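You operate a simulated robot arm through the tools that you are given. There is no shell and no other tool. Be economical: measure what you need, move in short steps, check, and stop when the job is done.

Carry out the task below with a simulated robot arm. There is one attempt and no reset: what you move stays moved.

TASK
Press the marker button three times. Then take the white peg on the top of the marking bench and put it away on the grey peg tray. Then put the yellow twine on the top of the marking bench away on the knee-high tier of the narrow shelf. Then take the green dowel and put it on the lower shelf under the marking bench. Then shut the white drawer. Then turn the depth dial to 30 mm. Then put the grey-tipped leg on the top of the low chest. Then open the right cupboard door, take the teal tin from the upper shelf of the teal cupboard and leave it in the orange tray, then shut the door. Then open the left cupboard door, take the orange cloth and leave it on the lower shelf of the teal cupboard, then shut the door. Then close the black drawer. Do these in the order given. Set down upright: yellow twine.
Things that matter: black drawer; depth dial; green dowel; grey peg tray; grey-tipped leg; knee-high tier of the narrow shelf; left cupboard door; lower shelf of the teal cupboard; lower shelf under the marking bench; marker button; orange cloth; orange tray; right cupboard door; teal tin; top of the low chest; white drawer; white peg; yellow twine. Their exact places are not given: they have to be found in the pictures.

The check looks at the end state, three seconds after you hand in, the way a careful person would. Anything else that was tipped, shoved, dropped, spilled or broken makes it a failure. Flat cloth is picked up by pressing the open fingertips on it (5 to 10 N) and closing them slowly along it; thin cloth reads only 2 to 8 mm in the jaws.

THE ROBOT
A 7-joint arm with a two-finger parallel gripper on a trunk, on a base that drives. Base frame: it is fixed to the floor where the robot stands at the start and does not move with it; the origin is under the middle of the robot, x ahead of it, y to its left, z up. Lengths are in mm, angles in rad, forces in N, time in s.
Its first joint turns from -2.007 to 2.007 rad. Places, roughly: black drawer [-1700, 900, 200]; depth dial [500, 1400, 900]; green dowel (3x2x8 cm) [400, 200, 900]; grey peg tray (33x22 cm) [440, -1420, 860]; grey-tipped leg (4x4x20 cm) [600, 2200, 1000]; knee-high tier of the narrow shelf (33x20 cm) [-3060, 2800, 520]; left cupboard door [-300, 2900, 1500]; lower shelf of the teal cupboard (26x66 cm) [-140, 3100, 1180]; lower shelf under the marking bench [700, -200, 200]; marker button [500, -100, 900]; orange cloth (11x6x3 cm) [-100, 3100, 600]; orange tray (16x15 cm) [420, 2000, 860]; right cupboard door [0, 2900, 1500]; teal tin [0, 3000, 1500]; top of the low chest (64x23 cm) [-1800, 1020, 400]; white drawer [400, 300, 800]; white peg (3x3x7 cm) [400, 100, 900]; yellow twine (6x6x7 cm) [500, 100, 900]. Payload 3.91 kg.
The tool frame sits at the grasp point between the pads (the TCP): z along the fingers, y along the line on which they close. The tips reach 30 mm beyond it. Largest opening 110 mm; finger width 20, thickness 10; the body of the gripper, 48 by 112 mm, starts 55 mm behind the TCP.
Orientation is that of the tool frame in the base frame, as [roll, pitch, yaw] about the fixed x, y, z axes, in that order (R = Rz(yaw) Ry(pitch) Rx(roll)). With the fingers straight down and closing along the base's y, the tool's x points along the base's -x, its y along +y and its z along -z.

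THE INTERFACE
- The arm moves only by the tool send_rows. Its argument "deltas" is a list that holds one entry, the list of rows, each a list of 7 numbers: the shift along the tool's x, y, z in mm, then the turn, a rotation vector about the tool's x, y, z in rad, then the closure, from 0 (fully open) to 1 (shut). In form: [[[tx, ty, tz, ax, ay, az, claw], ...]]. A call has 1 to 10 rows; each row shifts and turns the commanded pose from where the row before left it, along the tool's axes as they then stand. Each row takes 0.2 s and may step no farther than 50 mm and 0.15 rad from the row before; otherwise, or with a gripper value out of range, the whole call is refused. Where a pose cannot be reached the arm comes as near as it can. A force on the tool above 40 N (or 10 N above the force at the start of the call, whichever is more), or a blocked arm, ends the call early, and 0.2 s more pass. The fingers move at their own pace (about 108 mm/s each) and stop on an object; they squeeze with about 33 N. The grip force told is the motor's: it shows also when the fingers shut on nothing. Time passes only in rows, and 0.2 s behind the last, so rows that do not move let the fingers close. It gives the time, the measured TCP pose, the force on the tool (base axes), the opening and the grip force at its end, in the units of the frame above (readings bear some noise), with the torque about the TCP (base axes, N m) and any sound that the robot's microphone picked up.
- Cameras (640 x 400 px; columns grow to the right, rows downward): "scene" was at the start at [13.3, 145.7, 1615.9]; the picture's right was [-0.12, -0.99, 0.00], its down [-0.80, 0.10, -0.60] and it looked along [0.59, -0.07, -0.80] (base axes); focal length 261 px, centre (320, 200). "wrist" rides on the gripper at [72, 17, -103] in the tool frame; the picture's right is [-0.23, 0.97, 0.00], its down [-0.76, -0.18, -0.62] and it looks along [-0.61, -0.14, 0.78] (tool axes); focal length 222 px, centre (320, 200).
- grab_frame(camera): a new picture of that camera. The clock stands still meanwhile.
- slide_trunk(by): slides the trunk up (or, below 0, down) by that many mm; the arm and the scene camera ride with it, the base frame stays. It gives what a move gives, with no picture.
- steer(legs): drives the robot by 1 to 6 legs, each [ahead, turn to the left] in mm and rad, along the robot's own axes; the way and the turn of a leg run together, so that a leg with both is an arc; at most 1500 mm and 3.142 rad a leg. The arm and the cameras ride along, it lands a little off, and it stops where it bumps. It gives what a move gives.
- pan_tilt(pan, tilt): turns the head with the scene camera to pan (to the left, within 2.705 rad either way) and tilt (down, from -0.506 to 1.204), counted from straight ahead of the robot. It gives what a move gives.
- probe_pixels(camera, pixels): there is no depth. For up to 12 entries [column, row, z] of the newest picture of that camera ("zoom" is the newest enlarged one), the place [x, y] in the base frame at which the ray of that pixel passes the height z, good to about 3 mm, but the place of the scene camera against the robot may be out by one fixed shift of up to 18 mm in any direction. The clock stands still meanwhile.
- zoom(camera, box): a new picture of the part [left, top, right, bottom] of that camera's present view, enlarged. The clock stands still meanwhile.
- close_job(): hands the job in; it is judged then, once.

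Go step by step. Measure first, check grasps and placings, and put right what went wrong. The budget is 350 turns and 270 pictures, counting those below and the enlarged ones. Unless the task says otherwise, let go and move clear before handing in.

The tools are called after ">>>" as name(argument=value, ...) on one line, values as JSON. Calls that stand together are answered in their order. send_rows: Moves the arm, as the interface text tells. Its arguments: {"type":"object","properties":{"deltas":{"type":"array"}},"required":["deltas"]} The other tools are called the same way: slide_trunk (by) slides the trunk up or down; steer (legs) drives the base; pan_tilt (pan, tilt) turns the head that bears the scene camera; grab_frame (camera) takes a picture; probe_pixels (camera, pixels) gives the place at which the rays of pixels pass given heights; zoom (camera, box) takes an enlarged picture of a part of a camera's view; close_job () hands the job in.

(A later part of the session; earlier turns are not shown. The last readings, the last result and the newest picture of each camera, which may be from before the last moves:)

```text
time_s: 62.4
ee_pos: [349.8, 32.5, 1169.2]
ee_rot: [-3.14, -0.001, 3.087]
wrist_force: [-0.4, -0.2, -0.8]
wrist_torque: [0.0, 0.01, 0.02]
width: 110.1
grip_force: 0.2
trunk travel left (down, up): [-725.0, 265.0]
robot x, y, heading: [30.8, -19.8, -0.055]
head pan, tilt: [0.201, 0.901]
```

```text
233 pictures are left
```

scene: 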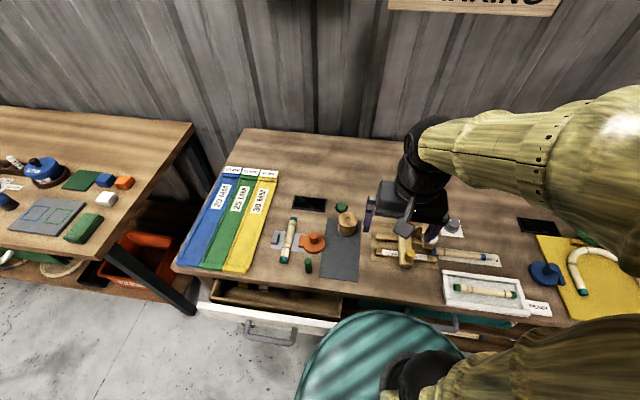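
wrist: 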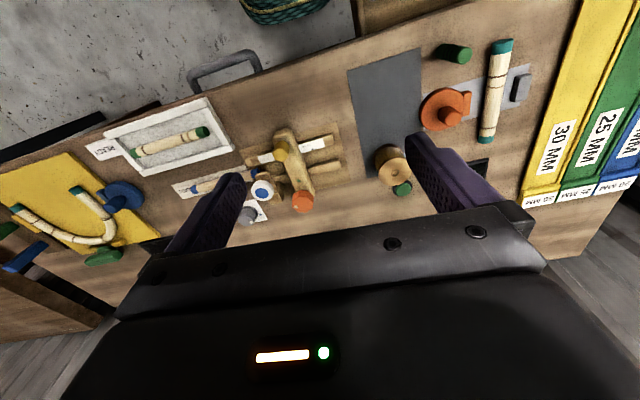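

The twine stands at wrist (392,165). Before choosing how to grasp it I'll look at the narrow shelf behind (bearing ≈2.4 rad).

>>> pan_tilt(pan=2.4, tilt=0.25)

>>> grab_frame(camera="scene")

>>> zoom(camera="scene", box=[240, 120, 400, 240])

```text
time_s: 64.5
ee_pos: [349.4, 34.1, 1169.3]
ee_rot: [-3.14, 0.001, 3.086]
wrist_force: [0.3, -0.1, -0.1]
wrist_torque: [0.01, 0.01, 0.05]
width: 110.2
grip_force: 0.1
trunk travel left (down, up): [-725.0, 265.0]
robot x, y, heading: [30.4, -19.9, -0.055]
head pan, tilt: [2.4, 0.25]
```

```text
232 pictures are left
```

scene: 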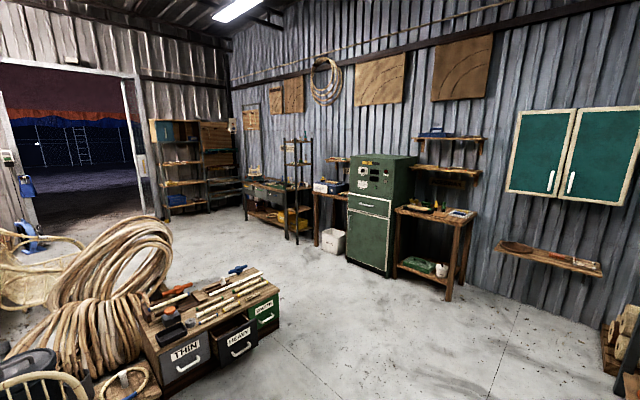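

```text
3.33 times, centred on (320, 180) of scene
```

zoom: 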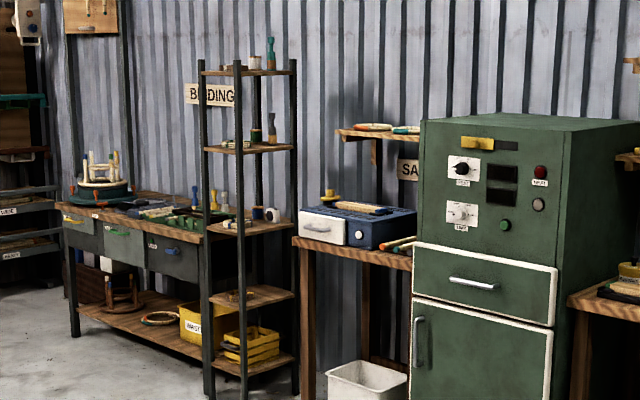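

The knee-high tier (z≈520) has another tier ~330 above, so a 45° tilted grasp will suit both pickup and placing. Measure the twine closely first.

>>> zoom(camera="wrist", box=[330, 20, 530, 220])

```text
2.00 times, centred on (430, 120) of wrist
```

zoom: 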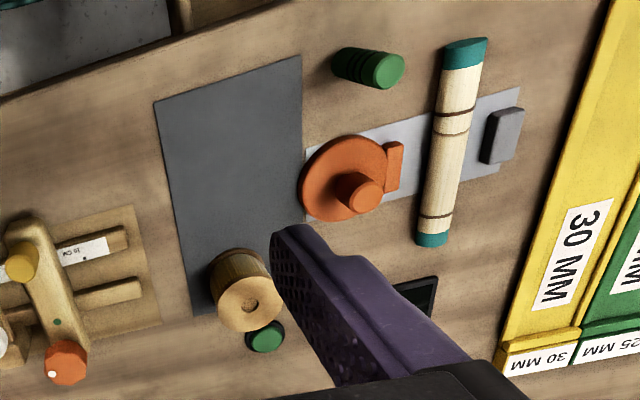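

>>> probe_pixels(camera="zoom", pixels=[[249, 304, 925], [249, 304, 935], [382, 70, 938], [345, 68, 862], [265, 336, 868], [157, 102, 860], [300, 56, 860]])

```text
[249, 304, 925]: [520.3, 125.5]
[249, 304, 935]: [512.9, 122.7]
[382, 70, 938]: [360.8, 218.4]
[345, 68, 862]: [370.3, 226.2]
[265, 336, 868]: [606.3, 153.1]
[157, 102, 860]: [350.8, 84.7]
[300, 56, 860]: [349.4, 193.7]
```

Twine centre ≈[517,124], top ≈930. Move above it, then tilt the tool 45° forward in place.

>>> send_rows(deltas=[[[-41, 25, 0, 0, 0, 0, 0], [-41, 25, 0, 0, 0, 0, 0], [-41, 25, 0, 0, 0, 0, 0], [-40, 25, 0, 0, 0, 0, 0], [0, 0, 20, 0, -0.13, 0, 0], [0, 0, 0, 0, -0.13, 0, 0], [0, 0, 0, 0, -0.13, 0, 0], [0, 0, 0, 0, -0.13, 0, 0], [0, 0, 0, 0, -0.13, 0, 0], [0, 0, 0, 0, -0.135, 0, 0]]])

>>> grab_frame(camera="wrist")

```text
time_s: 66.7
ee_pos: [518.2, 124.4, 1149.2]
ee_rot: [3.138, 0.783, 3.081]
wrist_force: [0.7, -0.9, -1.0]
wrist_torque: [0.03, 0.03, 0.0]
width: 110.1
grip_force: 0.0
trunk travel left (down, up): [-725.0, 265.0]
robot x, y, heading: [33.1, -21.6, -0.056]
head pan, tilt: [2.4, 0.25]
```

```text
229 pictures are left
```

wrist: 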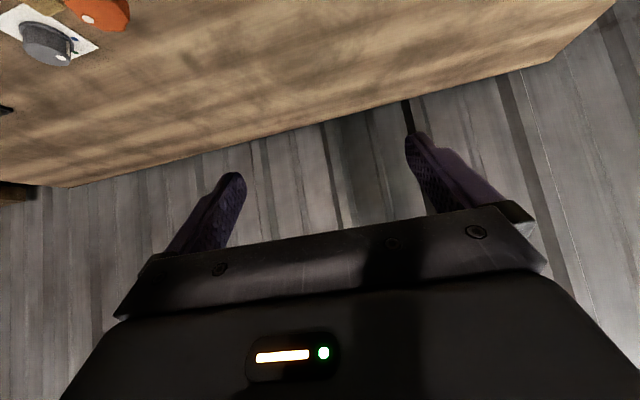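

Descend vertically (equal tool x and z) to TCP z≈965, and aim the head at the bench to check.

>>> send_rows(deltas=[[[32, 0, 32, 0, 0, 0, 0], [32, 0, 32, 0, 0, 0, 0], [32, 0, 32, 0, 0, 0, 0], [32, 0, 32, 0, 0, 0, 0], [0, 0, 0, 0, 0, 0, 0]]])

>>> pan_tilt(pan=0.2, tilt=0.8)

>>> zoom(camera="scene", box=[280, 160, 480, 300])

>>> grab_frame(camera="wrist")

```text
time_s: 67.9
ee_pos: [519.0, 123.7, 969.5]
ee_rot: [3.141, 0.785, 3.086]
wrist_force: [0.6, 0.3, 0.2]
wrist_torque: [0.0, 0.02, -0.02]
width: 110.1
grip_force: 0.0
trunk travel left (down, up): [-725.0, 265.0]
robot x, y, heading: [30.0, -19.1, -0.049]
head pan, tilt: [2.4, 0.25]
```

```text
time_s: 69.9
ee_pos: [517.5, 123.0, 969.2]
ee_rot: [-3.139, 0.787, 3.086]
wrist_force: [0.4, -1.2, 0.5]
wrist_torque: [-0.03, -0.02, 0.02]
width: 110.1
grip_force: 0.1
trunk travel left (down, up): [-725.0, 265.0]
robot x, y, heading: [29.6, -21.0, -0.057]
head pan, tilt: [0.201, 0.799]
```

```text
2.86 times, centred on (380, 230) of scene
```

zoom: 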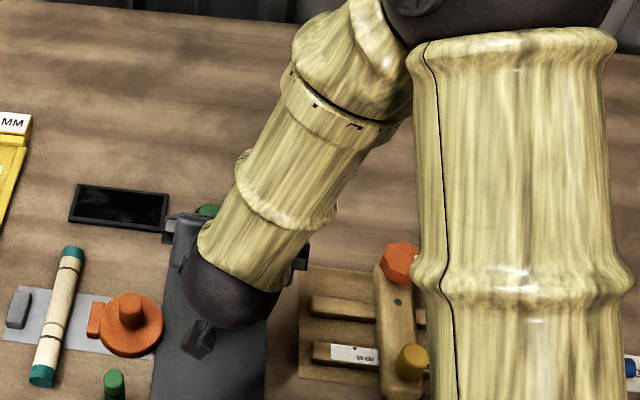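

```text
227 pictures are left
```

wrist: 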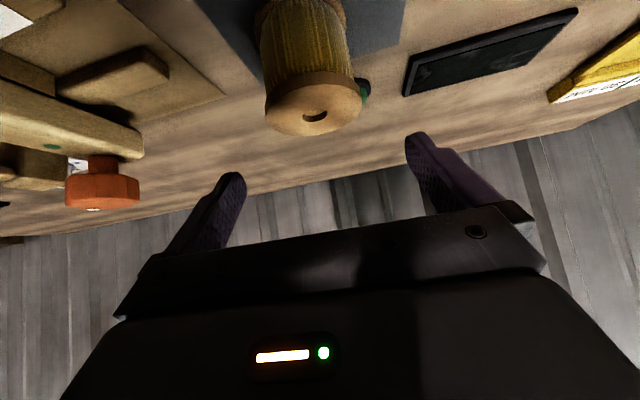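

>>> probe_pixels(camera="wrist", pixels=[[315, 116, 925], [315, 116, 930], [315, 116, 935]])

```text
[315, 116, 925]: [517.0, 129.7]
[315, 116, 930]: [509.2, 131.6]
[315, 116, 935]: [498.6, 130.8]
```

Twine y ≈129; shift left 5 mm, descend to z≈900, and close.

>>> send_rows(deltas=[[[26, 5, 22, 0, 0, 0, 0], [25, 0, 25, 0, 0, 0, 0], [0, 0, 0, 0, 0, 0, 0]]])

>>> grab_frame(camera="wrist")

```text
time_s: 70.7
ee_pos: [514.1, 130.0, 899.3]
ee_rot: [3.141, 0.786, 3.087]
wrist_force: [0.9, 0.0, 0.0]
wrist_torque: [0.03, 0.0, 0.01]
width: 109.9
grip_force: 0.1
trunk travel left (down, up): [-725.0, 265.0]
robot x, y, heading: [29.3, -21.4, -0.056]
head pan, tilt: [0.201, 0.799]
```

```text
226 pictures are left
```

wrist: 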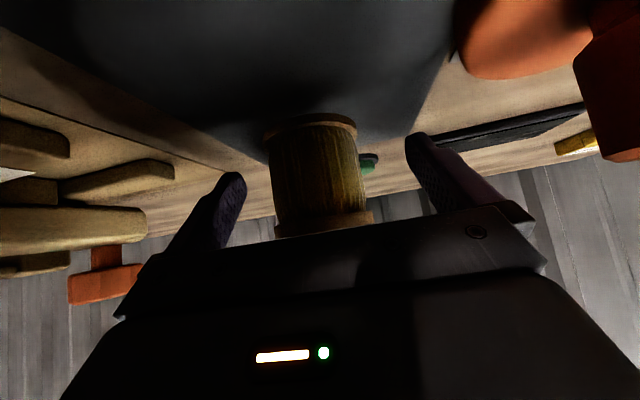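

>>> send_rows(deltas=[[[0, 0, 0, 0, 0, 0, 0.2], [0, 0, 0, 0, 0, 0, 0.3], [0, 0, 0, 0, 0, 0, 0.4], [0, 0, 0, 0, 0, 0, 0.5], [0, 0, 0, 0, 0, 0, 0.6], [0, 0, 0, 0, 0, 0, 0.8], [0, 0, 0, 0, 0, 0, 1], [0, 0, 0, 0, 0, 0, 1]]])

>>> grab_frame(camera="wrist")

```text
time_s: 72.5
ee_pos: [513.4, 129.1, 899.3]
ee_rot: [3.14, 0.787, 3.089]
wrist_force: [0.1, 0.2, -0.1]
wrist_torque: [0.0, -0.01, 0.04]
width: 58.5
grip_force: 33.0
trunk travel left (down, up): [-725.0, 265.0]
robot x, y, heading: [29.9, -22.6, -0.056]
head pan, tilt: [0.201, 0.799]
```

```text
225 pictures are left
```

wrist: 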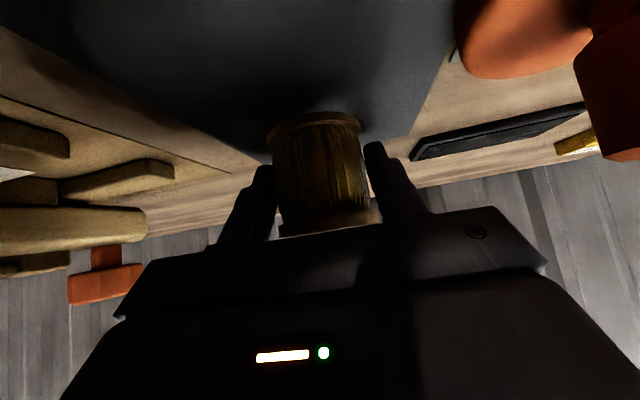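

Held at 58.5 mm. Lift straight up, then retract.

>>> send_rows(deltas=[[[-20, 0, -20, 0, 0, 0, 1], [-33, 0, -33, 0, 0, 0, 1], [-33, 0, -33, 0, 0, 0, 1], [-33, 0, -33, 0, 0, 0, 1], [-33, 0, -33, 0, 0, 0, 1], [-33, 0, -33, 0, 0, 0, 1], [33, 0, -33, 0, 0, 0, 1], [33, 0, -33, 0, 0, 0, 1], [33, 0, -33, 0, 0, 0, 1], [0, 0, 0, 0, 0, 0, 1]]])

>>> grab_frame(camera="wrist")

>>> pan_tilt(pan=1.6, tilt=0.6)

>>> grab_frame(camera="scene")

```text
time_s: 74.7
ee_pos: [378.2, 139.2, 1167.0]
ee_rot: [3.141, 0.782, 3.087]
wrist_force: [-0.5, 0.1, -1.0]
wrist_torque: [0.01, 0.01, -0.03]
width: 58.6
grip_force: 33.1
out of reach, approached as far as the arm can: row 9
trunk travel left (down, up): [-725.0, 265.0]
robot x, y, heading: [33.2, -19.9, -0.053]
head pan, tilt: [0.201, 0.799]
```

```text
224 pictures are left
```

wrist: 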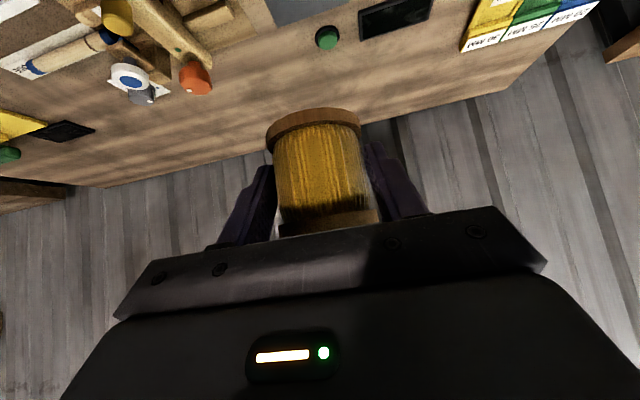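

```text
time_s: 76.3
ee_pos: [378.8, 139.3, 1167.8]
ee_rot: [3.141, 0.783, 3.086]
wrist_force: [-0.6, -1.6, 0.2]
wrist_torque: [0.01, 0.0, -0.01]
width: 58.5
grip_force: 33.2
trunk travel left (down, up): [-725.0, 265.0]
robot x, y, heading: [34.1, -19.0, -0.055]
head pan, tilt: [1.6, 0.6]
```

```text
223 pictures are left
```

scene: 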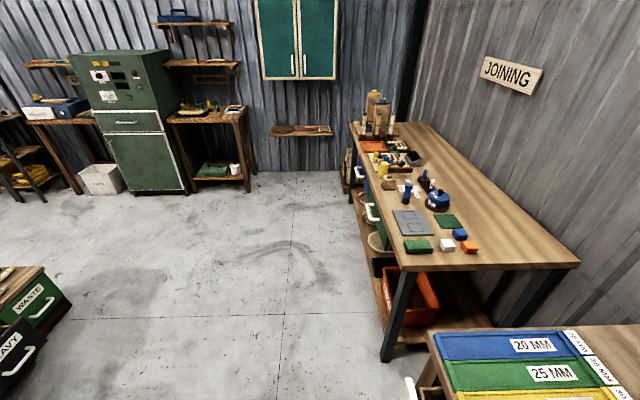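

The yellow twine is held. Probe floor points to plan a safe route to the narrow shelf.

>>> probe_pixels(camera="scene", pixels=[[98, 195, 0], [135, 195, 0], [190, 193, 0], [247, 191, 0], [34, 210, 0], [382, 362, 0], [362, 212, 0], [72, 308, 250], [45, 268, 400], [40, 345, 200]])

>>> pan_tilt(pan=2.45, tilt=0.5)

>>> grab_frame(camera="scene")

```text
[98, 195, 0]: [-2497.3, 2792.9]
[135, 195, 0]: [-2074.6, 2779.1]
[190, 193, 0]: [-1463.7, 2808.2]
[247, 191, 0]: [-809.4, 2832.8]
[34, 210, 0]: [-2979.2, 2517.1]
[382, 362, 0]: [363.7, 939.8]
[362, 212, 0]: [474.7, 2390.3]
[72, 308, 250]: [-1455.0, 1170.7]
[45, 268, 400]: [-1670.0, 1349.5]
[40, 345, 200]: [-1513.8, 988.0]
```

```text
time_s: 77.4
ee_pos: [379.2, 140.4, 1167.6]
ee_rot: [-3.141, 0.783, 3.087]
wrist_force: [0.8, 0.1, -0.7]
wrist_torque: [0.02, -0.01, -0.04]
width: 58.4
grip_force: 33.6
trunk travel left (down, up): [-725.0, 265.0]
robot x, y, heading: [32.3, -15.4, -0.052]
head pan, tilt: [2.45, 0.499]
```

```text
222 pictures are left
```

scene: 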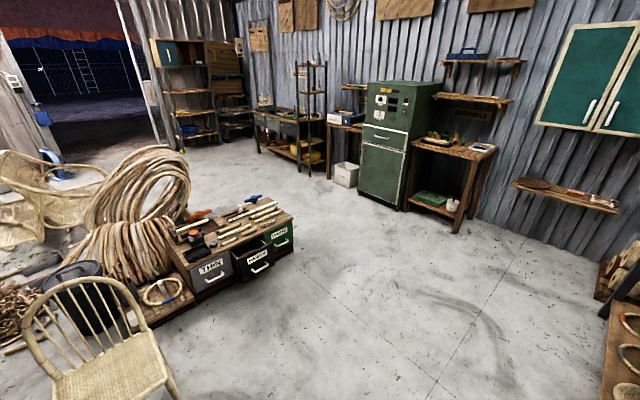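

Route: via (-600,1900) then west along y≈2000 to stand before the narrow shelf.

>>> steer(legs=[[0, 1.943], [1010, 0], [1005, 0], [0, 1.188], [1200, 0]])

>>> pan_tilt(pan=-0.5, tilt=0.5)

>>> grab_frame(camera="scene")

```text
time_s: 82.2
ee_pos: [-228.0, 264.1, 1166.7]
ee_rot: [-3.14, 0.783, -1.317]
wrist_force: [-0.4, 0.1, -1.1]
wrist_torque: [0.0, -0.01, 0.02]
width: 58.5
grip_force: 32.5
trunk travel left (down, up): [-725.0, 265.0]
robot x, y, heading: [29.2, -17.7, 1.824]
head pan, tilt: [2.45, 0.499]
stopped in leg 1: the robot was blocked; the commanded pose is now the measured one
```

```text
time_s: 84.8
ee_pos: [-228.2, 263.8, 1167.2]
ee_rot: [-3.14, 0.784, -1.319]
wrist_force: [-1.1, 0.0, -1.2]
wrist_torque: [-0.03, 0.01, -0.02]
width: 58.4
grip_force: 33.0
trunk travel left (down, up): [-725.0, 265.0]
robot x, y, heading: [28.9, -20.9, 1.824]
head pan, tilt: [-0.499, 0.499]
```

```text
221 pictures are left
```

scene: 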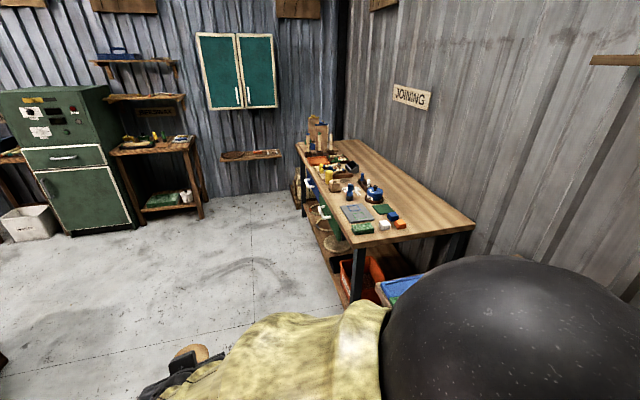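

The turn was blocked at heading 1.824. Look toward the bench and drawer to see what touches.

>>> pan_tilt(pan=-1.7, tilt=1.1)

>>> grab_frame(camera="scene")

```text
time_s: 86.2
ee_pos: [-227.9, 265.2, 1167.8]
ee_rot: [-3.14, 0.783, -1.318]
wrist_force: [0.3, -0.5, 0.0]
wrist_torque: [-0.01, 0.0, -0.01]
width: 58.2
grip_force: 33.4
trunk travel left (down, up): [-725.0, 265.0]
robot x, y, heading: [34.3, -20.0, 1.827]
head pan, tilt: [-1.7, 1.1]
```

```text
220 pictures are left
```

scene: 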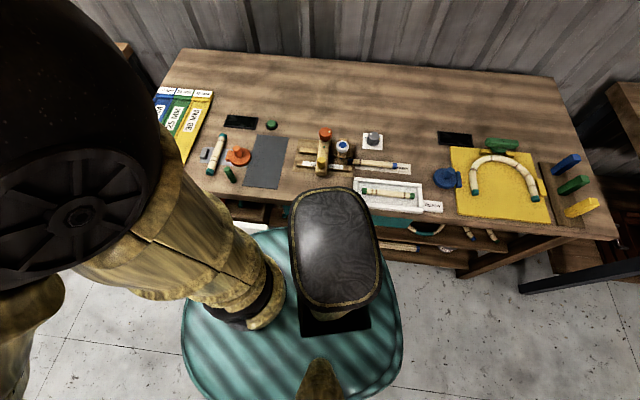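

The squarish base's rear corner is against the bench/drawer. Turn back to face the bench, reverse 350 mm, and retry from there.

>>> steer(legs=[[0, -1.82], [-350, 0]])

>>> pan_tilt(pan=0.1, tilt=0.9)

>>> grab_frame(camera="scene")

```text
time_s: 92.8
ee_pos: [19.6, 159.7, 1167.0]
ee_rot: [-3.139, 0.786, -3.121]
wrist_force: [-0.9, 0.4, 0.0]
wrist_torque: [0.01, -0.05, 0.0]
width: 58.2
grip_force: 33.3
trunk travel left (down, up): [-725.0, 265.0]
robot x, y, heading: [-320.3, -24.6, 0.017]
head pan, tilt: [-1.7, 1.1]
```

```text
time_s: 94.6
ee_pos: [19.6, 161.6, 1166.4]
ee_rot: [-3.14, 0.783, -3.119]
wrist_force: [0.3, 0.7, -1.2]
wrist_torque: [-0.02, 0.01, 0.02]
width: 58.5
grip_force: 33.2
trunk travel left (down, up): [-725.0, 265.0]
robot x, y, heading: [-315.7, -28.0, 0.011]
head pan, tilt: [0.099, 0.901]
```

```text
219 pictures are left
```

scene: 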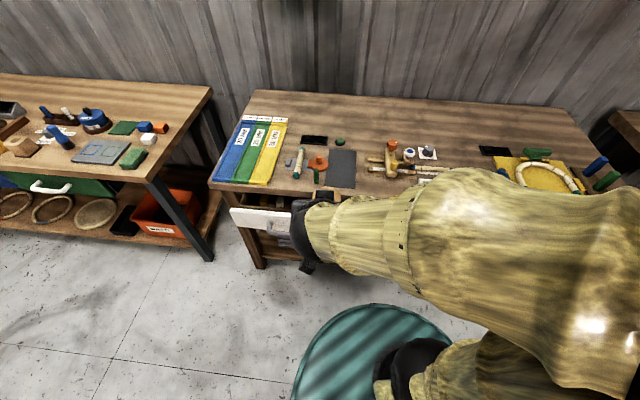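

Clear now. Drive the route from here.

>>> steer(legs=[[0, 1.752], [980, 0], [983, 0], [0, 1.321], [1200, 0]])

>>> pan_tilt(pan=-0.5, tilt=0.5)

>>> grab_frame(camera="scene")

```text
time_s: 117.7
ee_pos: [-2289.3, 1754.0, 1167.5]
ee_rot: [-3.14, 0.785, -0.027]
wrist_force: [0.0, 0.2, -0.3]
wrist_torque: [0.0, 0.02, -0.02]
width: 58.1
grip_force: 32.7
trunk travel left (down, up): [-725.0, 265.0]
robot x, y, heading: [-1946.0, 1922.8, 3.111]
head pan, tilt: [0.099, 0.901]
```

```text
time_s: 118.7
ee_pos: [-2290.4, 1753.7, 1166.7]
ee_rot: [-3.141, 0.784, -0.027]
wrist_force: [0.1, -0.5, -1.2]
wrist_torque: [0.01, -0.01, 0.02]
width: 58.0
grip_force: 32.7
trunk travel left (down, up): [-725.0, 265.0]
robot x, y, heading: [-1945.1, 1923.1, 3.11]
head pan, tilt: [-0.499, 0.499]
```

```text
218 pictures are left
```

scene: 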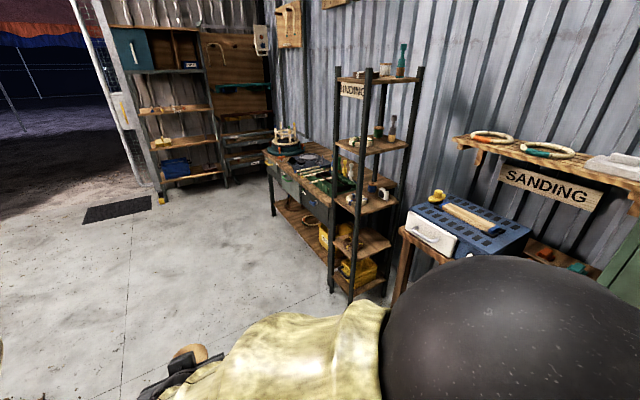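

>>> probe_pixels(camera="scene", pixels=[[332, 291, 0], [351, 303, 0], [386, 290, 0], [361, 256, 520], [392, 243, 520], [331, 232, 520], [365, 211, 850]])

>>> zoom(camera="scene", box=[300, 180, 440, 310])

```text
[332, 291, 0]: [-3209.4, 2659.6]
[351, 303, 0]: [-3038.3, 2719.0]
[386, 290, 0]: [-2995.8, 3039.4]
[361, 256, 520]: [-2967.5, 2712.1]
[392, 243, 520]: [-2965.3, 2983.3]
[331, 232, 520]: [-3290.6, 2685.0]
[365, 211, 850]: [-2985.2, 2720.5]
```

```text
3.08 times, centred on (370, 245) of scene
```

zoom: 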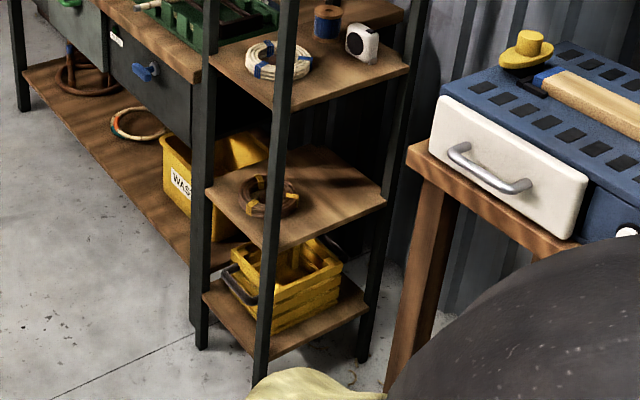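

>>> probe_pixels(camera="zoom", pixels=[[240, 200, 530], [298, 195, 530], [268, 215, 520], [268, 178, 540], [282, 250, 520], [385, 203, 520], [207, 190, 520], [340, 240, 520], [340, 170, 520]])

```text
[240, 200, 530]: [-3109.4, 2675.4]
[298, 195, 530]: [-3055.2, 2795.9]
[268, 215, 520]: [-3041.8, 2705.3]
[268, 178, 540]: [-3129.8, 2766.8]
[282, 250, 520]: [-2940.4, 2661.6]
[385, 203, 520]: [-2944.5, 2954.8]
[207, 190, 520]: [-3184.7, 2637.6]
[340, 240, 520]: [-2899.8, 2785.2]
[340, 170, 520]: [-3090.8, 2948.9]
```

The tier spans about x −3160..−2950, y 2640..2960, with a brown ring coil near its front. Drive in front of it for a straight view.

>>> steer(legs=[[1080, 0], [0, -1.54]])

>>> pan_tilt(pan=0, tilt=0.75)

>>> grab_frame(camera="scene")

```text
time_s: 128.0
ee_pos: [-3197.6, 2287.0, 1167.1]
ee_rot: [-3.141, 0.785, -1.555]
wrist_force: [-1.0, -0.1, -1.6]
wrist_torque: [0.0, -0.03, -0.01]
width: 57.6
grip_force: 32.8
trunk travel left (down, up): [-725.0, 265.0]
robot x, y, heading: [-3012.9, 1950.5, 1.583]
head pan, tilt: [-0.499, 0.499]
```

```text
time_s: 128.9
ee_pos: [-3197.9, 2289.0, 1167.0]
ee_rot: [3.141, 0.785, -1.557]
wrist_force: [0.7, -1.0, -0.6]
wrist_torque: [0.0, 0.01, 0.02]
width: 57.9
grip_force: 32.8
trunk travel left (down, up): [-725.0, 265.0]
robot x, y, heading: [-3018.4, 1953.9, 1.576]
head pan, tilt: [0.0, 0.75]
```

```text
216 pictures are left
```

scene: 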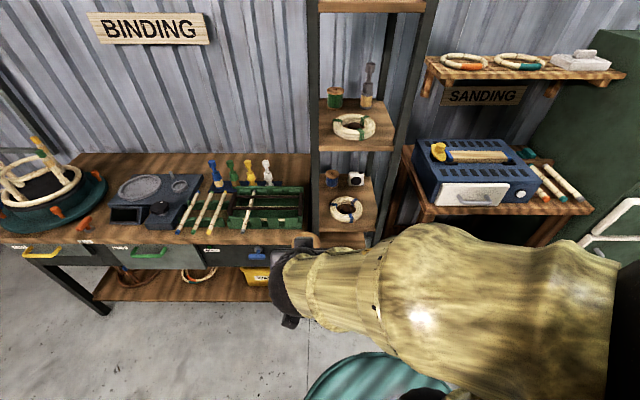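

Lower the trunk 400 mm so that the camera and the arm face the knee-high tier.

>>> slide_trunk(by=-400)

>>> pan_tilt(pan=-0.05, tilt=0.6)

>>> grab_frame(camera="scene")

```text
time_s: 132.7
ee_pos: [-3196.7, 2288.0, 767.0]
ee_rot: [-3.139, 0.787, -1.556]
wrist_force: [0.3, 0.1, -0.2]
wrist_torque: [0.01, -0.02, -0.03]
width: 57.7
grip_force: 33.0
trunk travel left (down, up): [-325.0, 665.0]
robot x, y, heading: [-3012.9, 1951.8, 1.576]
head pan, tilt: [0.0, 0.75]
```

```text
time_s: 133.4
ee_pos: [-3198.1, 2287.9, 767.5]
ee_rot: [-3.141, 0.785, -1.557]
wrist_force: [-0.2, 1.1, -0.9]
wrist_torque: [0.01, 0.01, 0.01]
width: 57.9
grip_force: 32.9
trunk travel left (down, up): [-325.0, 665.0]
robot x, y, heading: [-3012.8, 1951.7, 1.578]
head pan, tilt: [-0.051, 0.6]
```

```text
215 pictures are left
```

scene: 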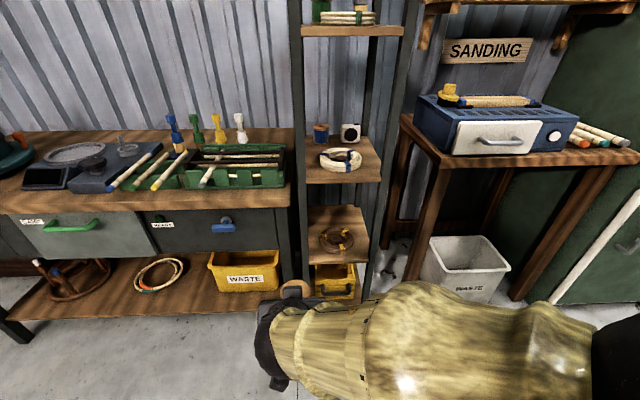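

>>> zoom(camera="scene", box=[270, 180, 400, 310])

```text
3.08 times, centred on (335, 245) of scene
```

zoom: 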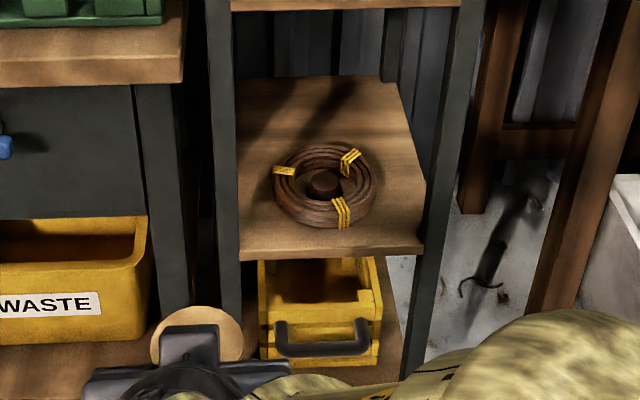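

>>> probe_pixels(camera="zoom", pixels=[[240, 248, 520], [424, 238, 520], [237, 80, 520], [395, 78, 520], [325, 228, 520], [325, 148, 540], [275, 190, 530], [376, 185, 530], [240, 8, 850], [458, 5, 850], [423, 380, 0]])

```text
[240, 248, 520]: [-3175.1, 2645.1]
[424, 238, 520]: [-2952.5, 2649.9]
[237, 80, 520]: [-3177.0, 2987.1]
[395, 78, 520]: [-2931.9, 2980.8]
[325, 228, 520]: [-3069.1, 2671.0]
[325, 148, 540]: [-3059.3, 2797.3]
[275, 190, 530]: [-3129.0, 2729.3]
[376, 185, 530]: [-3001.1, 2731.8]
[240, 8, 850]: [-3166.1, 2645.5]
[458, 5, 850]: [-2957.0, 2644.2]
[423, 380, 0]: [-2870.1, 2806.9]
```

The only free part of the tier is behind the ring (y>2800), too deep for a 45° grip under the tier above. I need a flatter grip with the camera on top, so I'll return to the marking bench to set the twine down and regrasp it.

>>> slide_trunk(by=400)

>>> steer(legs=[[0, -1.6], [1160, 0], [1153, 0], [0, -1.368], [976, 0], [976, 0]])

```text
time_s: 137.3
ee_pos: [-3198.0, 2288.4, 1167.7]
ee_rot: [-3.138, 0.783, -1.557]
wrist_force: [-0.6, 0.4, 0.1]
wrist_torque: [-0.02, -0.01, 0.01]
width: 57.8
grip_force: 33.1
trunk travel left (down, up): [-725.0, 265.0]
robot x, y, heading: [-3012.2, 1952.4, 1.583]
head pan, tilt: [-0.051, 0.6]
```

```text
time_s: 165.1
ee_pos: [-84.1, -242.1, 1167.0]
ee_rot: [-3.14, 0.783, 1.78]
wrist_force: [-0.4, -0.6, -1.4]
wrist_torque: [0.01, -0.01, 0.01]
width: 57.3
grip_force: 33.4
trunk travel left (down, up): [-725.0, 265.0]
robot x, y, heading: [-331.6, 52.7, -1.365]
head pan, tilt: [-0.051, 0.6]
```

>>> steer(legs=[[0, 1.197], [316, 0], [0, 0.168]])

>>> pan_tilt(pan=0.2, tilt=0.9)

>>> grab_frame(camera="scene")

```text
time_s: 170.9
ee_pos: [324.4, 175.7, 1166.7]
ee_rot: [-3.141, 0.785, 3.139]
wrist_force: [0.8, -0.3, -1.3]
wrist_torque: [-0.02, 0.01, -0.01]
width: 57.3
grip_force: 33.1
trunk travel left (down, up): [-725.0, 265.0]
robot x, y, heading: [-13.7, -1.6, -0.005]
head pan, tilt: [-0.051, 0.6]
```

```text
time_s: 171.7
ee_pos: [323.9, 177.0, 1166.6]
ee_rot: [-3.139, 0.785, 3.141]
wrist_force: [-0.2, -0.1, -0.9]
wrist_torque: [-0.02, 0.0, 0.02]
width: 57.3
grip_force: 32.8
trunk travel left (down, up): [-725.0, 265.0]
robot x, y, heading: [-16.7, -1.4, -0.006]
head pan, tilt: [0.201, 0.901]
```

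```text
213 pictures are left
```

scene: 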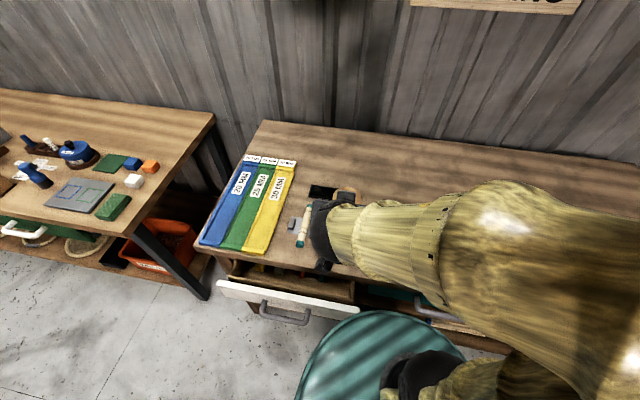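

Set the twine down on the grey mat near [490,130]: forward, then down.

>>> send_rows(deltas=[[[-23.5, -9.4, 23.5, 0, 0, 0, 1], [-23.5, -9.4, 23.5, 0, 0, 0, 1], [-23.5, -9.4, 23.5, 0, 0, 0, 1], [-23.5, -9.4, 23.5, 0, 0, 0, 1], [-23.5, -9.4, 23.5, 0, 0, 0, 1], [32, 0, 32, 0, 0, 0, 1], [32, 0, 32, 0, 0, 0, 1], [32, 0, 32, 0, 0, 0, 1], [32, 0, 32, 0, 0, 0, 1], [0, 0, 0, 0, 0, 0, 1]]])

>>> send_rows(deltas=[[[30, 0, 30, 0, 0, 0, 1], [20, 0, 20, 0, 0, 0, 1], [4, 0, 4, 0, 0, 0, 1], [0, 0, 0, 0, 0, 0, 1]]])

>>> grab_frame(camera="wrist")

```text
time_s: 173.9
ee_pos: [487.6, 127.6, 985.7]
ee_rot: [-3.142, 0.786, -3.141]
wrist_force: [-0.3, 0.0, -1.3]
wrist_torque: [0.03, -0.02, -0.02]
width: 57.2
grip_force: 32.7
trunk travel left (down, up): [-725.0, 265.0]
robot x, y, heading: [-15.7, -5.5, -0.01]
head pan, tilt: [0.201, 0.901]
```

```text
time_s: 174.9
ee_pos: [487.8, 128.0, 911.0]
ee_rot: [-3.14, 0.784, 3.141]
wrist_force: [-0.2, 0.4, -1.3]
wrist_torque: [0.01, 0.01, -0.01]
width: 57.5
grip_force: 33.1
trunk travel left (down, up): [-725.0, 265.0]
robot x, y, heading: [-14.7, -3.1, -0.005]
head pan, tilt: [0.201, 0.901]
```

```text
212 pictures are left
```

wrist: 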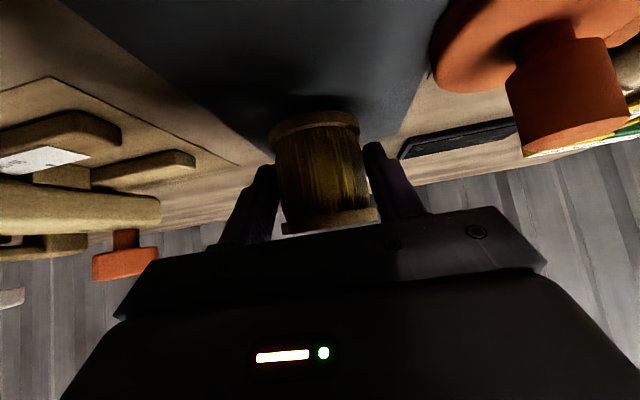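

>>> send_rows(deltas=[[[4, 0, 4, 0, 0, 0, 1], [1.4, 0, 1.4, 0, 0, 0, 1], [1.4, 0, 1.4, 0, 0, 0, 1], [0.7, 0, 0.7, 0, 0, 0, 1], [0, 0, 0, 0, 0, 0, 1]]])

```text
time_s: 176.1
ee_pos: [488.4, 129.9, 899.4]
ee_rot: [-3.14, 0.788, 3.139]
wrist_force: [-0.1, -0.5, 5.4]
wrist_torque: [0.07, -0.17, -0.02]
width: 57.6
grip_force: 32.6
trunk travel left (down, up): [-725.0, 265.0]
robot x, y, heading: [-12.8, -1.2, -0.002]
head pan, tilt: [0.201, 0.901]
```

Contact with 5 N. Open and lift straight up.

>>> send_rows(deltas=[[[0, 0, 0, 0, 0, 0, 0.4], [0, 0, 0, 0, 0, 0, 0.1], [0, 0, 0, 0, 0, 0, 0], [0, 0, 0, 0, 0, 0, 0], [-15, 0, -15, 0, 0, 0, 0], [-33, 0, -33, 0, 0, 0, 0], [-33, 0, -33, 0, 0, 0, 0], [-33, 0, -33, 0, 0, 0, 0], [-33, 0, -33, 0, 0, 0, 0]]])

>>> send_rows(deltas=[[[0, 0, 0, 0, 0.14, 0, 0], [0, 0, 0, 0, 0.14, 0, 0], [0, 0, 0, 0, 0.14, 0, 0], [0, 0, 0, 0, 0.14, 0, 0], [0, 0, 0, 0, 0.14, 0, 0], [0, 0, 0, 0, 0.085, 0, 0]]])

>>> grab_frame(camera="wrist")

```text
time_s: 178.1
ee_pos: [486.5, 128.8, 1107.1]
ee_rot: [-3.14, 0.786, -3.14]
wrist_force: [-0.1, -0.5, 0.5]
wrist_torque: [0.01, -0.01, -0.02]
width: 109.9
grip_force: 0.1
trunk travel left (down, up): [-725.0, 265.0]
robot x, y, heading: [-16.0, -1.9, -0.009]
head pan, tilt: [0.201, 0.901]
```

```text
time_s: 179.5
ee_pos: [489.7, 127.4, 1107.0]
ee_rot: [3.14, -0.004, 3.141]
wrist_force: [-0.1, 0.4, -0.3]
wrist_torque: [-0.01, -0.01, 0.02]
width: 110.0
grip_force: 0.0
trunk travel left (down, up): [-725.0, 265.0]
robot x, y, heading: [-18.6, -0.2, -0.004]
head pan, tilt: [0.201, 0.901]
```

```text
211 pictures are left
```

wrist: 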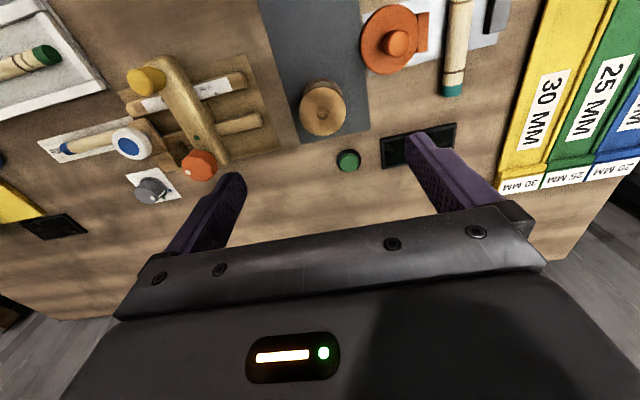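

The twine stands upright at (323,108). Now test turning the tool half a turn about its axis.

>>> send_rows(deltas=[[[0, 0, 0, 0, 0, 0.149, 0], [0, 0, 0, 0, 0, 0.149, 0], [0, 0, 0, 0, 0, 0.149, 0], [0, 0, 0, 0, 0, 0.149, 0], [0, 0, 0, 0, 0, 0.149, 0], [0, 0, 0, 0, 0, 0.149, 0], [0, 0, 0, 0, 0, 0.149, 0], [0, 0, 0, 0, 0, 0.149, 0], [0, 0, 0, 0, 0, 0.149, 0], [0, 0, 0, 0, 0, 0.149, 0]]])

>>> send_rows(deltas=[[[0, 0, 0, 0, 0, 0.149, 0], [0, 0, 0, 0, 0, 0.149, 0], [0, 0, 0, 0, 0, 0.149, 0], [0, 0, 0, 0, 0, 0.149, 0], [0, 0, 0, 0, 0, 0.149, 0], [0, 0, 0, 0, 0, 0.149, 0], [0, 0, 0, 0, 0, 0.149, 0], [0, 0, 0, 0, 0, 0.149, 0], [0, 0, 0, 0, 0, 0.149, 0], [0, 0, 0, 0, 0, 0.149, 0]]])

```text
time_s: 181.7
ee_pos: [489.8, 130.3, 1105.8]
ee_rot: [3.141, 0.003, 1.647]
wrist_force: [-0.3, 0.1, -0.1]
wrist_torque: [-0.04, 0.02, 0.03]
width: 109.9
grip_force: 0.1
trunk travel left (down, up): [-725.0, 265.0]
robot x, y, heading: [-15.1, 1.2, -0.005]
head pan, tilt: [0.201, 0.901]
```

```text
time_s: 183.9
ee_pos: [490.8, 129.3, 1106.4]
ee_rot: [3.142, 0.0, 0.154]
wrist_force: [-0.2, 0.8, 0.6]
wrist_torque: [0.01, -0.01, 0.01]
width: 110.2
grip_force: 0.0
trunk travel left (down, up): [-725.0, 265.0]
robot x, y, heading: [-19.3, 1.8, -0.008]
head pan, tilt: [0.201, 0.901]
```

The flip works. Finish it and tilt the tool forward to ~25° below horizontal.

>>> send_rows(deltas=[[[0, 0, 0, 0, 0, 0.149, 0], [0, 0, 0, 0, 0.14, 0, 0], [0, 0, 0, 0, 0.14, 0, 0], [0, 0, 0, 0, 0.14, 0, 0], [0, 0, 0, 0, 0.14, 0, 0], [0, 0, 0, 0, 0.14, 0, 0], [0, 0, 0, 0, 0.14, 0, 0], [0, 0, 0, 0, 0.14, 0, 0], [0, 0, 0, 0, 0.14, 0, 0], [0, 0, 0, 0, 0, 0, 0]]])

>>> grab_frame(camera="wrist")

>>> grab_frame(camera="scene")

```text
time_s: 186.1
ee_pos: [488.8, 128.2, 1106.1]
ee_rot: [3.14, -1.123, 0.013]
wrist_force: [-0.3, -0.6, -0.3]
wrist_torque: [-0.03, 0.0, -0.02]
width: 110.0
grip_force: 0.0
trunk travel left (down, up): [-725.0, 265.0]
robot x, y, heading: [-16.5, -2.2, -0.006]
head pan, tilt: [0.201, 0.901]
```

```text
210 pictures are left
```

wrist: 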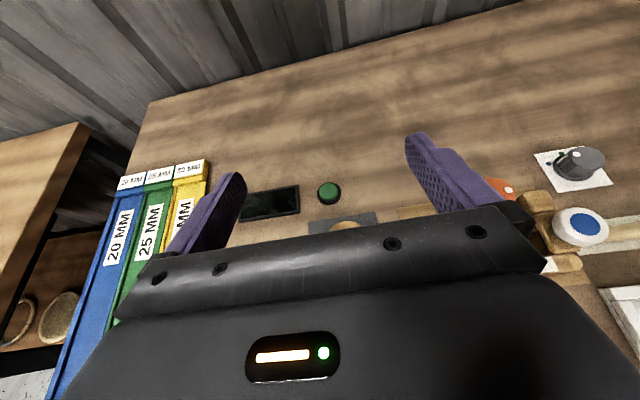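

```text
209 pictures are left
```

scene: 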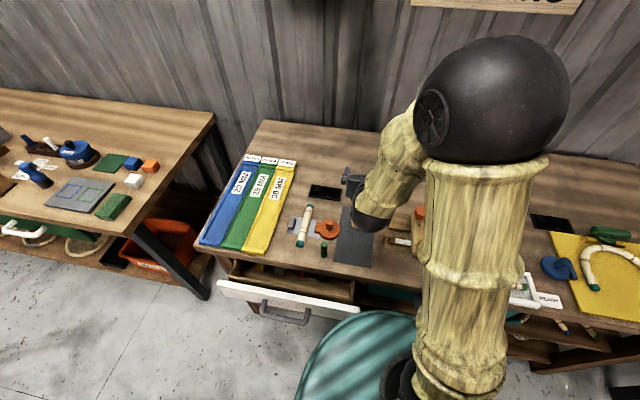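

Flat flipped pose reached. Lower toward the twine, 18 mm behind its centre line, and look.

>>> send_rows(deltas=[[[-34.4, 0, 10, 0, 0, 0, 0], [-34.4, 0, 10, 0, 0, 0, 0], [-34.4, 0, 10, 0, 0, 0, 0], [0, 0, 0, 0, 0, 0, 0]]])

>>> grab_frame(camera="wrist")

```text
time_s: 187.1
ee_pos: [472.9, 129.0, 999.6]
ee_rot: [3.139, -1.12, 0.01]
wrist_force: [0.2, -0.4, 0.0]
wrist_torque: [-0.02, -0.01, 0.01]
width: 109.8
grip_force: 0.2
out of reach, approached as far as the arm can: row 3
trunk travel left (down, up): [-725.0, 265.0]
robot x, y, heading: [-15.7, -2.1, -0.005]
head pan, tilt: [0.201, 0.901]
```

```text
208 pictures are left
```

wrist: 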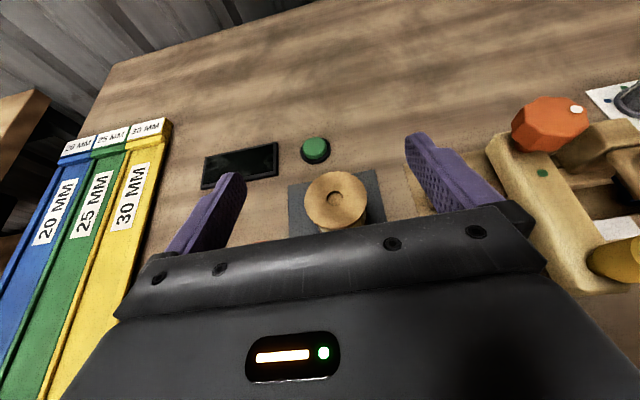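

The arm is near its inner limit, so I'll use the trunk for the descent. First refine the twine's place.

>>> probe_pixels(camera="wrist", pixels=[[336, 197, 925], [336, 197, 930], [336, 197, 935]])

>>> slide_trunk(by=-50)

>>> grab_frame(camera="wrist")

```text
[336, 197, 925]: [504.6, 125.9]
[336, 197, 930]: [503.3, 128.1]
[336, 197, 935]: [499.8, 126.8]
```

```text
time_s: 188.0
ee_pos: [474.8, 130.4, 951.3]
ee_rot: [3.136, -1.118, 0.012]
wrist_force: [0.3, -0.1, 0.0]
wrist_torque: [0.01, 0.0, 0.02]
width: 110.0
grip_force: 0.0
trunk travel left (down, up): [-675.0, 315.0]
robot x, y, heading: [-12.4, -0.5, -0.004]
head pan, tilt: [0.201, 0.901]
```

```text
207 pictures are left
```

wrist: 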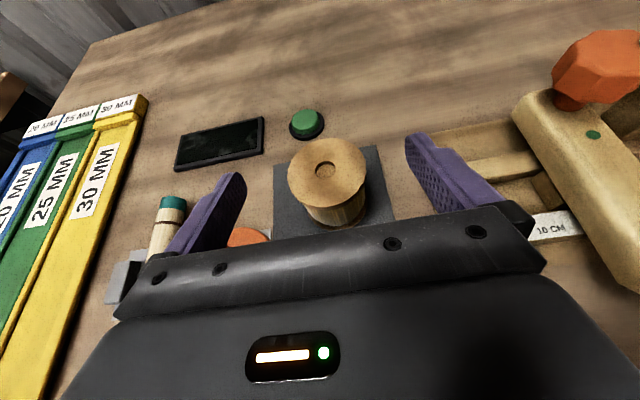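

>>> send_rows(deltas=[[[0, 0, 0, 0, 0, 0, 0.18], [0, 0, 0, 0, 0, 0, 0.18]]])

>>> slide_trunk(by=-53)

>>> grab_frame(camera="wrist")

```text
time_s: 188.6
ee_pos: [473.5, 130.5, 949.2]
ee_rot: [3.137, -1.119, 0.012]
wrist_force: [-0.4, 0.0, -0.1]
wrist_torque: [0.04, 0.0, 0.01]
width: 90.0
grip_force: 0.1
trunk travel left (down, up): [-675.0, 315.0]
robot x, y, heading: [-14.8, 0.0, -0.005]
head pan, tilt: [0.201, 0.901]
```

```text
time_s: 189.6
ee_pos: [474.1, 129.6, 897.0]
ee_rot: [3.139, -1.117, 0.012]
wrist_force: [0.3, -1.0, -0.3]
wrist_torque: [0.0, 0.0, -0.02]
width: 90.3
grip_force: 0.0
trunk travel left (down, up): [-622.0, 368.0]
robot x, y, heading: [-13.6, -1.4, -0.005]
head pan, tilt: [0.201, 0.901]
```

```text
206 pictures are left
```

wrist: 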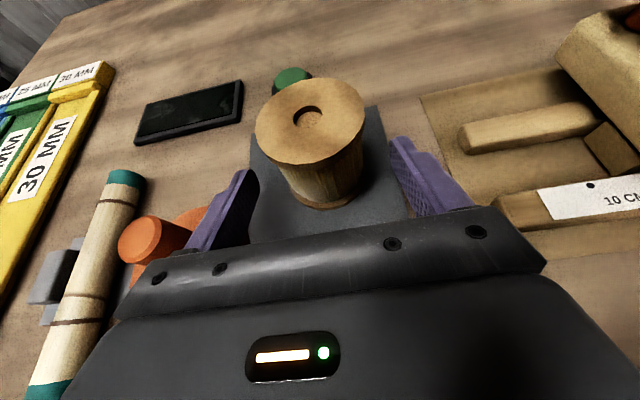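

>>> probe_pixels(camera="wrist", pixels=[[308, 117, 927], [308, 117, 932], [323, 200, 862]])

```text
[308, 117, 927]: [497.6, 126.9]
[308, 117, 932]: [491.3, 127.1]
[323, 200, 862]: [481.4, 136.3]
```

Twine centre ≈[493,129]; go forward 17 mm and close.

>>> send_rows(deltas=[[[3.7, -1, 7.7, 0, 0, 0, 0.18], [3.7, 0, 7.7, 0, 0, 0, 0.18], [0, 0, 0, 0, 0, 0, 0.3], [0, 0, 0, 0, 0, 0, 0.4], [0, 0, 0, 0, 0, 0, 0.5], [0, 0, 0, 0, 0, 0, 0.7], [0, 0, 0, 0, 0, 0, 1], [0, 0, 0, 0, 0, 0, 1]]])

>>> grab_frame(camera="wrist")

```text
time_s: 191.4
ee_pos: [491.9, 132.0, 896.9]
ee_rot: [3.138, -1.119, 0.011]
wrist_force: [0.2, -0.1, -0.2]
wrist_torque: [0.0, 0.01, 0.0]
width: 57.3
grip_force: 33.1
trunk travel left (down, up): [-622.0, 368.0]
robot x, y, heading: [-18.1, -3.1, -0.007]
head pan, tilt: [0.201, 0.901]
```

```text
205 pictures are left
```

wrist: 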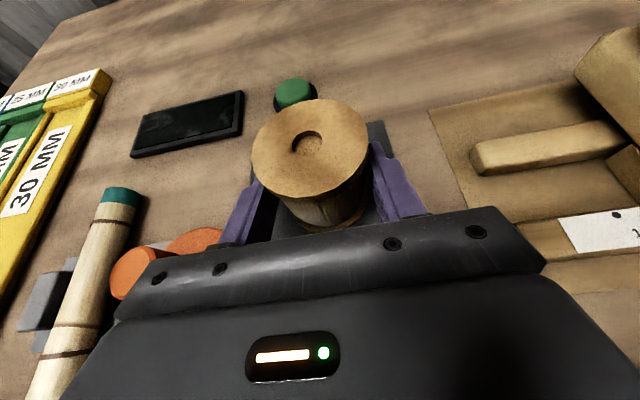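

Held at 57 mm with the flat grip. Lift with the trunk and reverse.

>>> slide_trunk(by=250)

>>> steer(legs=[[-350, 0], [0, 1.77], [980, 0], [983, 0], [0, 1.321], [1200, 0]])

```text
time_s: 193.9
ee_pos: [491.3, 132.0, 1146.2]
ee_rot: [3.139, -1.118, 0.012]
wrist_force: [0.5, 0.7, 0.2]
wrist_torque: [-0.01, 0.02, -0.01]
width: 57.4
grip_force: 33.0
trunk travel left (down, up): [-872.0, 118.0]
robot x, y, heading: [-13.9, -1.4, -0.003]
head pan, tilt: [0.201, 0.901]
```

```text
time_s: 218.6
ee_pos: [-2417.4, 1812.8, 1146.9]
ee_rot: [3.137, -1.118, 3.136]
wrist_force: [0.6, -0.9, -1.3]
wrist_torque: [-0.01, -0.02, 0.0]
width: 57.3
grip_force: 32.8
trunk travel left (down, up): [-872.0, 118.0]
robot x, y, heading: [-1906.4, 1938.5, 3.12]
head pan, tilt: [0.201, 0.901]
```

>>> steer(legs=[[0, -0.116], [1036, 0], [0, -1.433]])

>>> slide_trunk(by=-400)

>>> pan_tilt(pan=0.1, tilt=0.6)

>>> grab_frame(camera="scene")

>>> grab_frame(camera="wrist")

```text
time_s: 228.1
ee_pos: [-3082.3, 2575.6, 1145.6]
ee_rot: [3.136, -1.119, 1.599]
wrist_force: [-1.1, -0.6, -1.6]
wrist_torque: [-0.02, -0.01, 0.02]
width: 57.5
grip_force: 32.9
trunk travel left (down, up): [-872.0, 118.0]
robot x, y, heading: [-2942.7, 2071.6, 1.579]
head pan, tilt: [0.201, 0.901]
```

```text
time_s: 231.9
ee_pos: [-3081.8, 2576.2, 746.1]
ee_rot: [3.138, -1.12, 1.599]
wrist_force: [0.3, -0.6, -1.3]
wrist_torque: [-0.02, 0.02, 0.0]
width: 57.3
grip_force: 32.5
trunk travel left (down, up): [-472.0, 518.0]
robot x, y, heading: [-2941.5, 2070.1, 1.576]
head pan, tilt: [0.201, 0.901]
```

```text
time_s: 232.7
ee_pos: [-3082.2, 2575.5, 744.3]
ee_rot: [3.139, -1.118, 1.598]
wrist_force: [0.0, -0.5, 0.0]
wrist_torque: [0.03, -0.01, 0.01]
width: 57.2
grip_force: 32.9
trunk travel left (down, up): [-472.0, 518.0]
robot x, y, heading: [-2942.4, 2071.1, 1.577]
head pan, tilt: [0.099, 0.6]
```

```text
204 pictures are left
```

scene: 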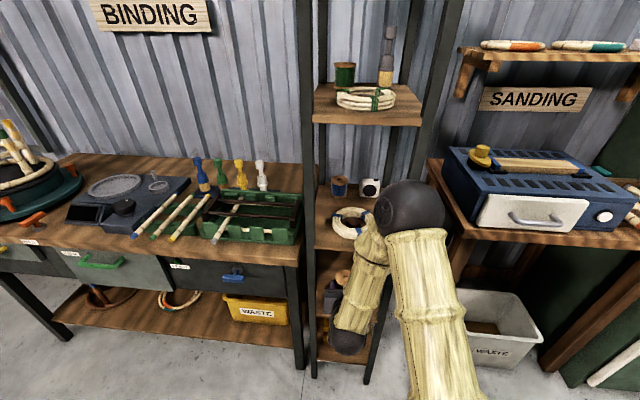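

```text
203 pictures are left
```

wrist: 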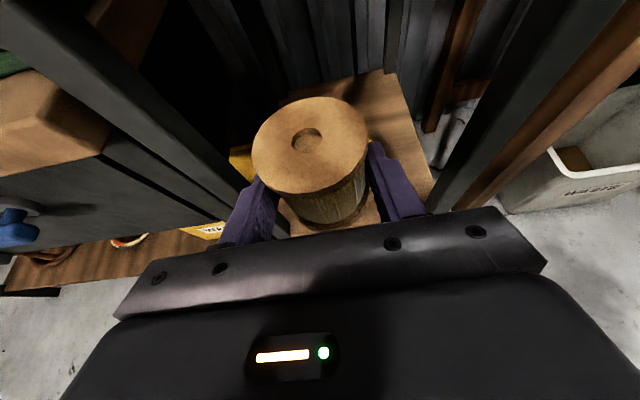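

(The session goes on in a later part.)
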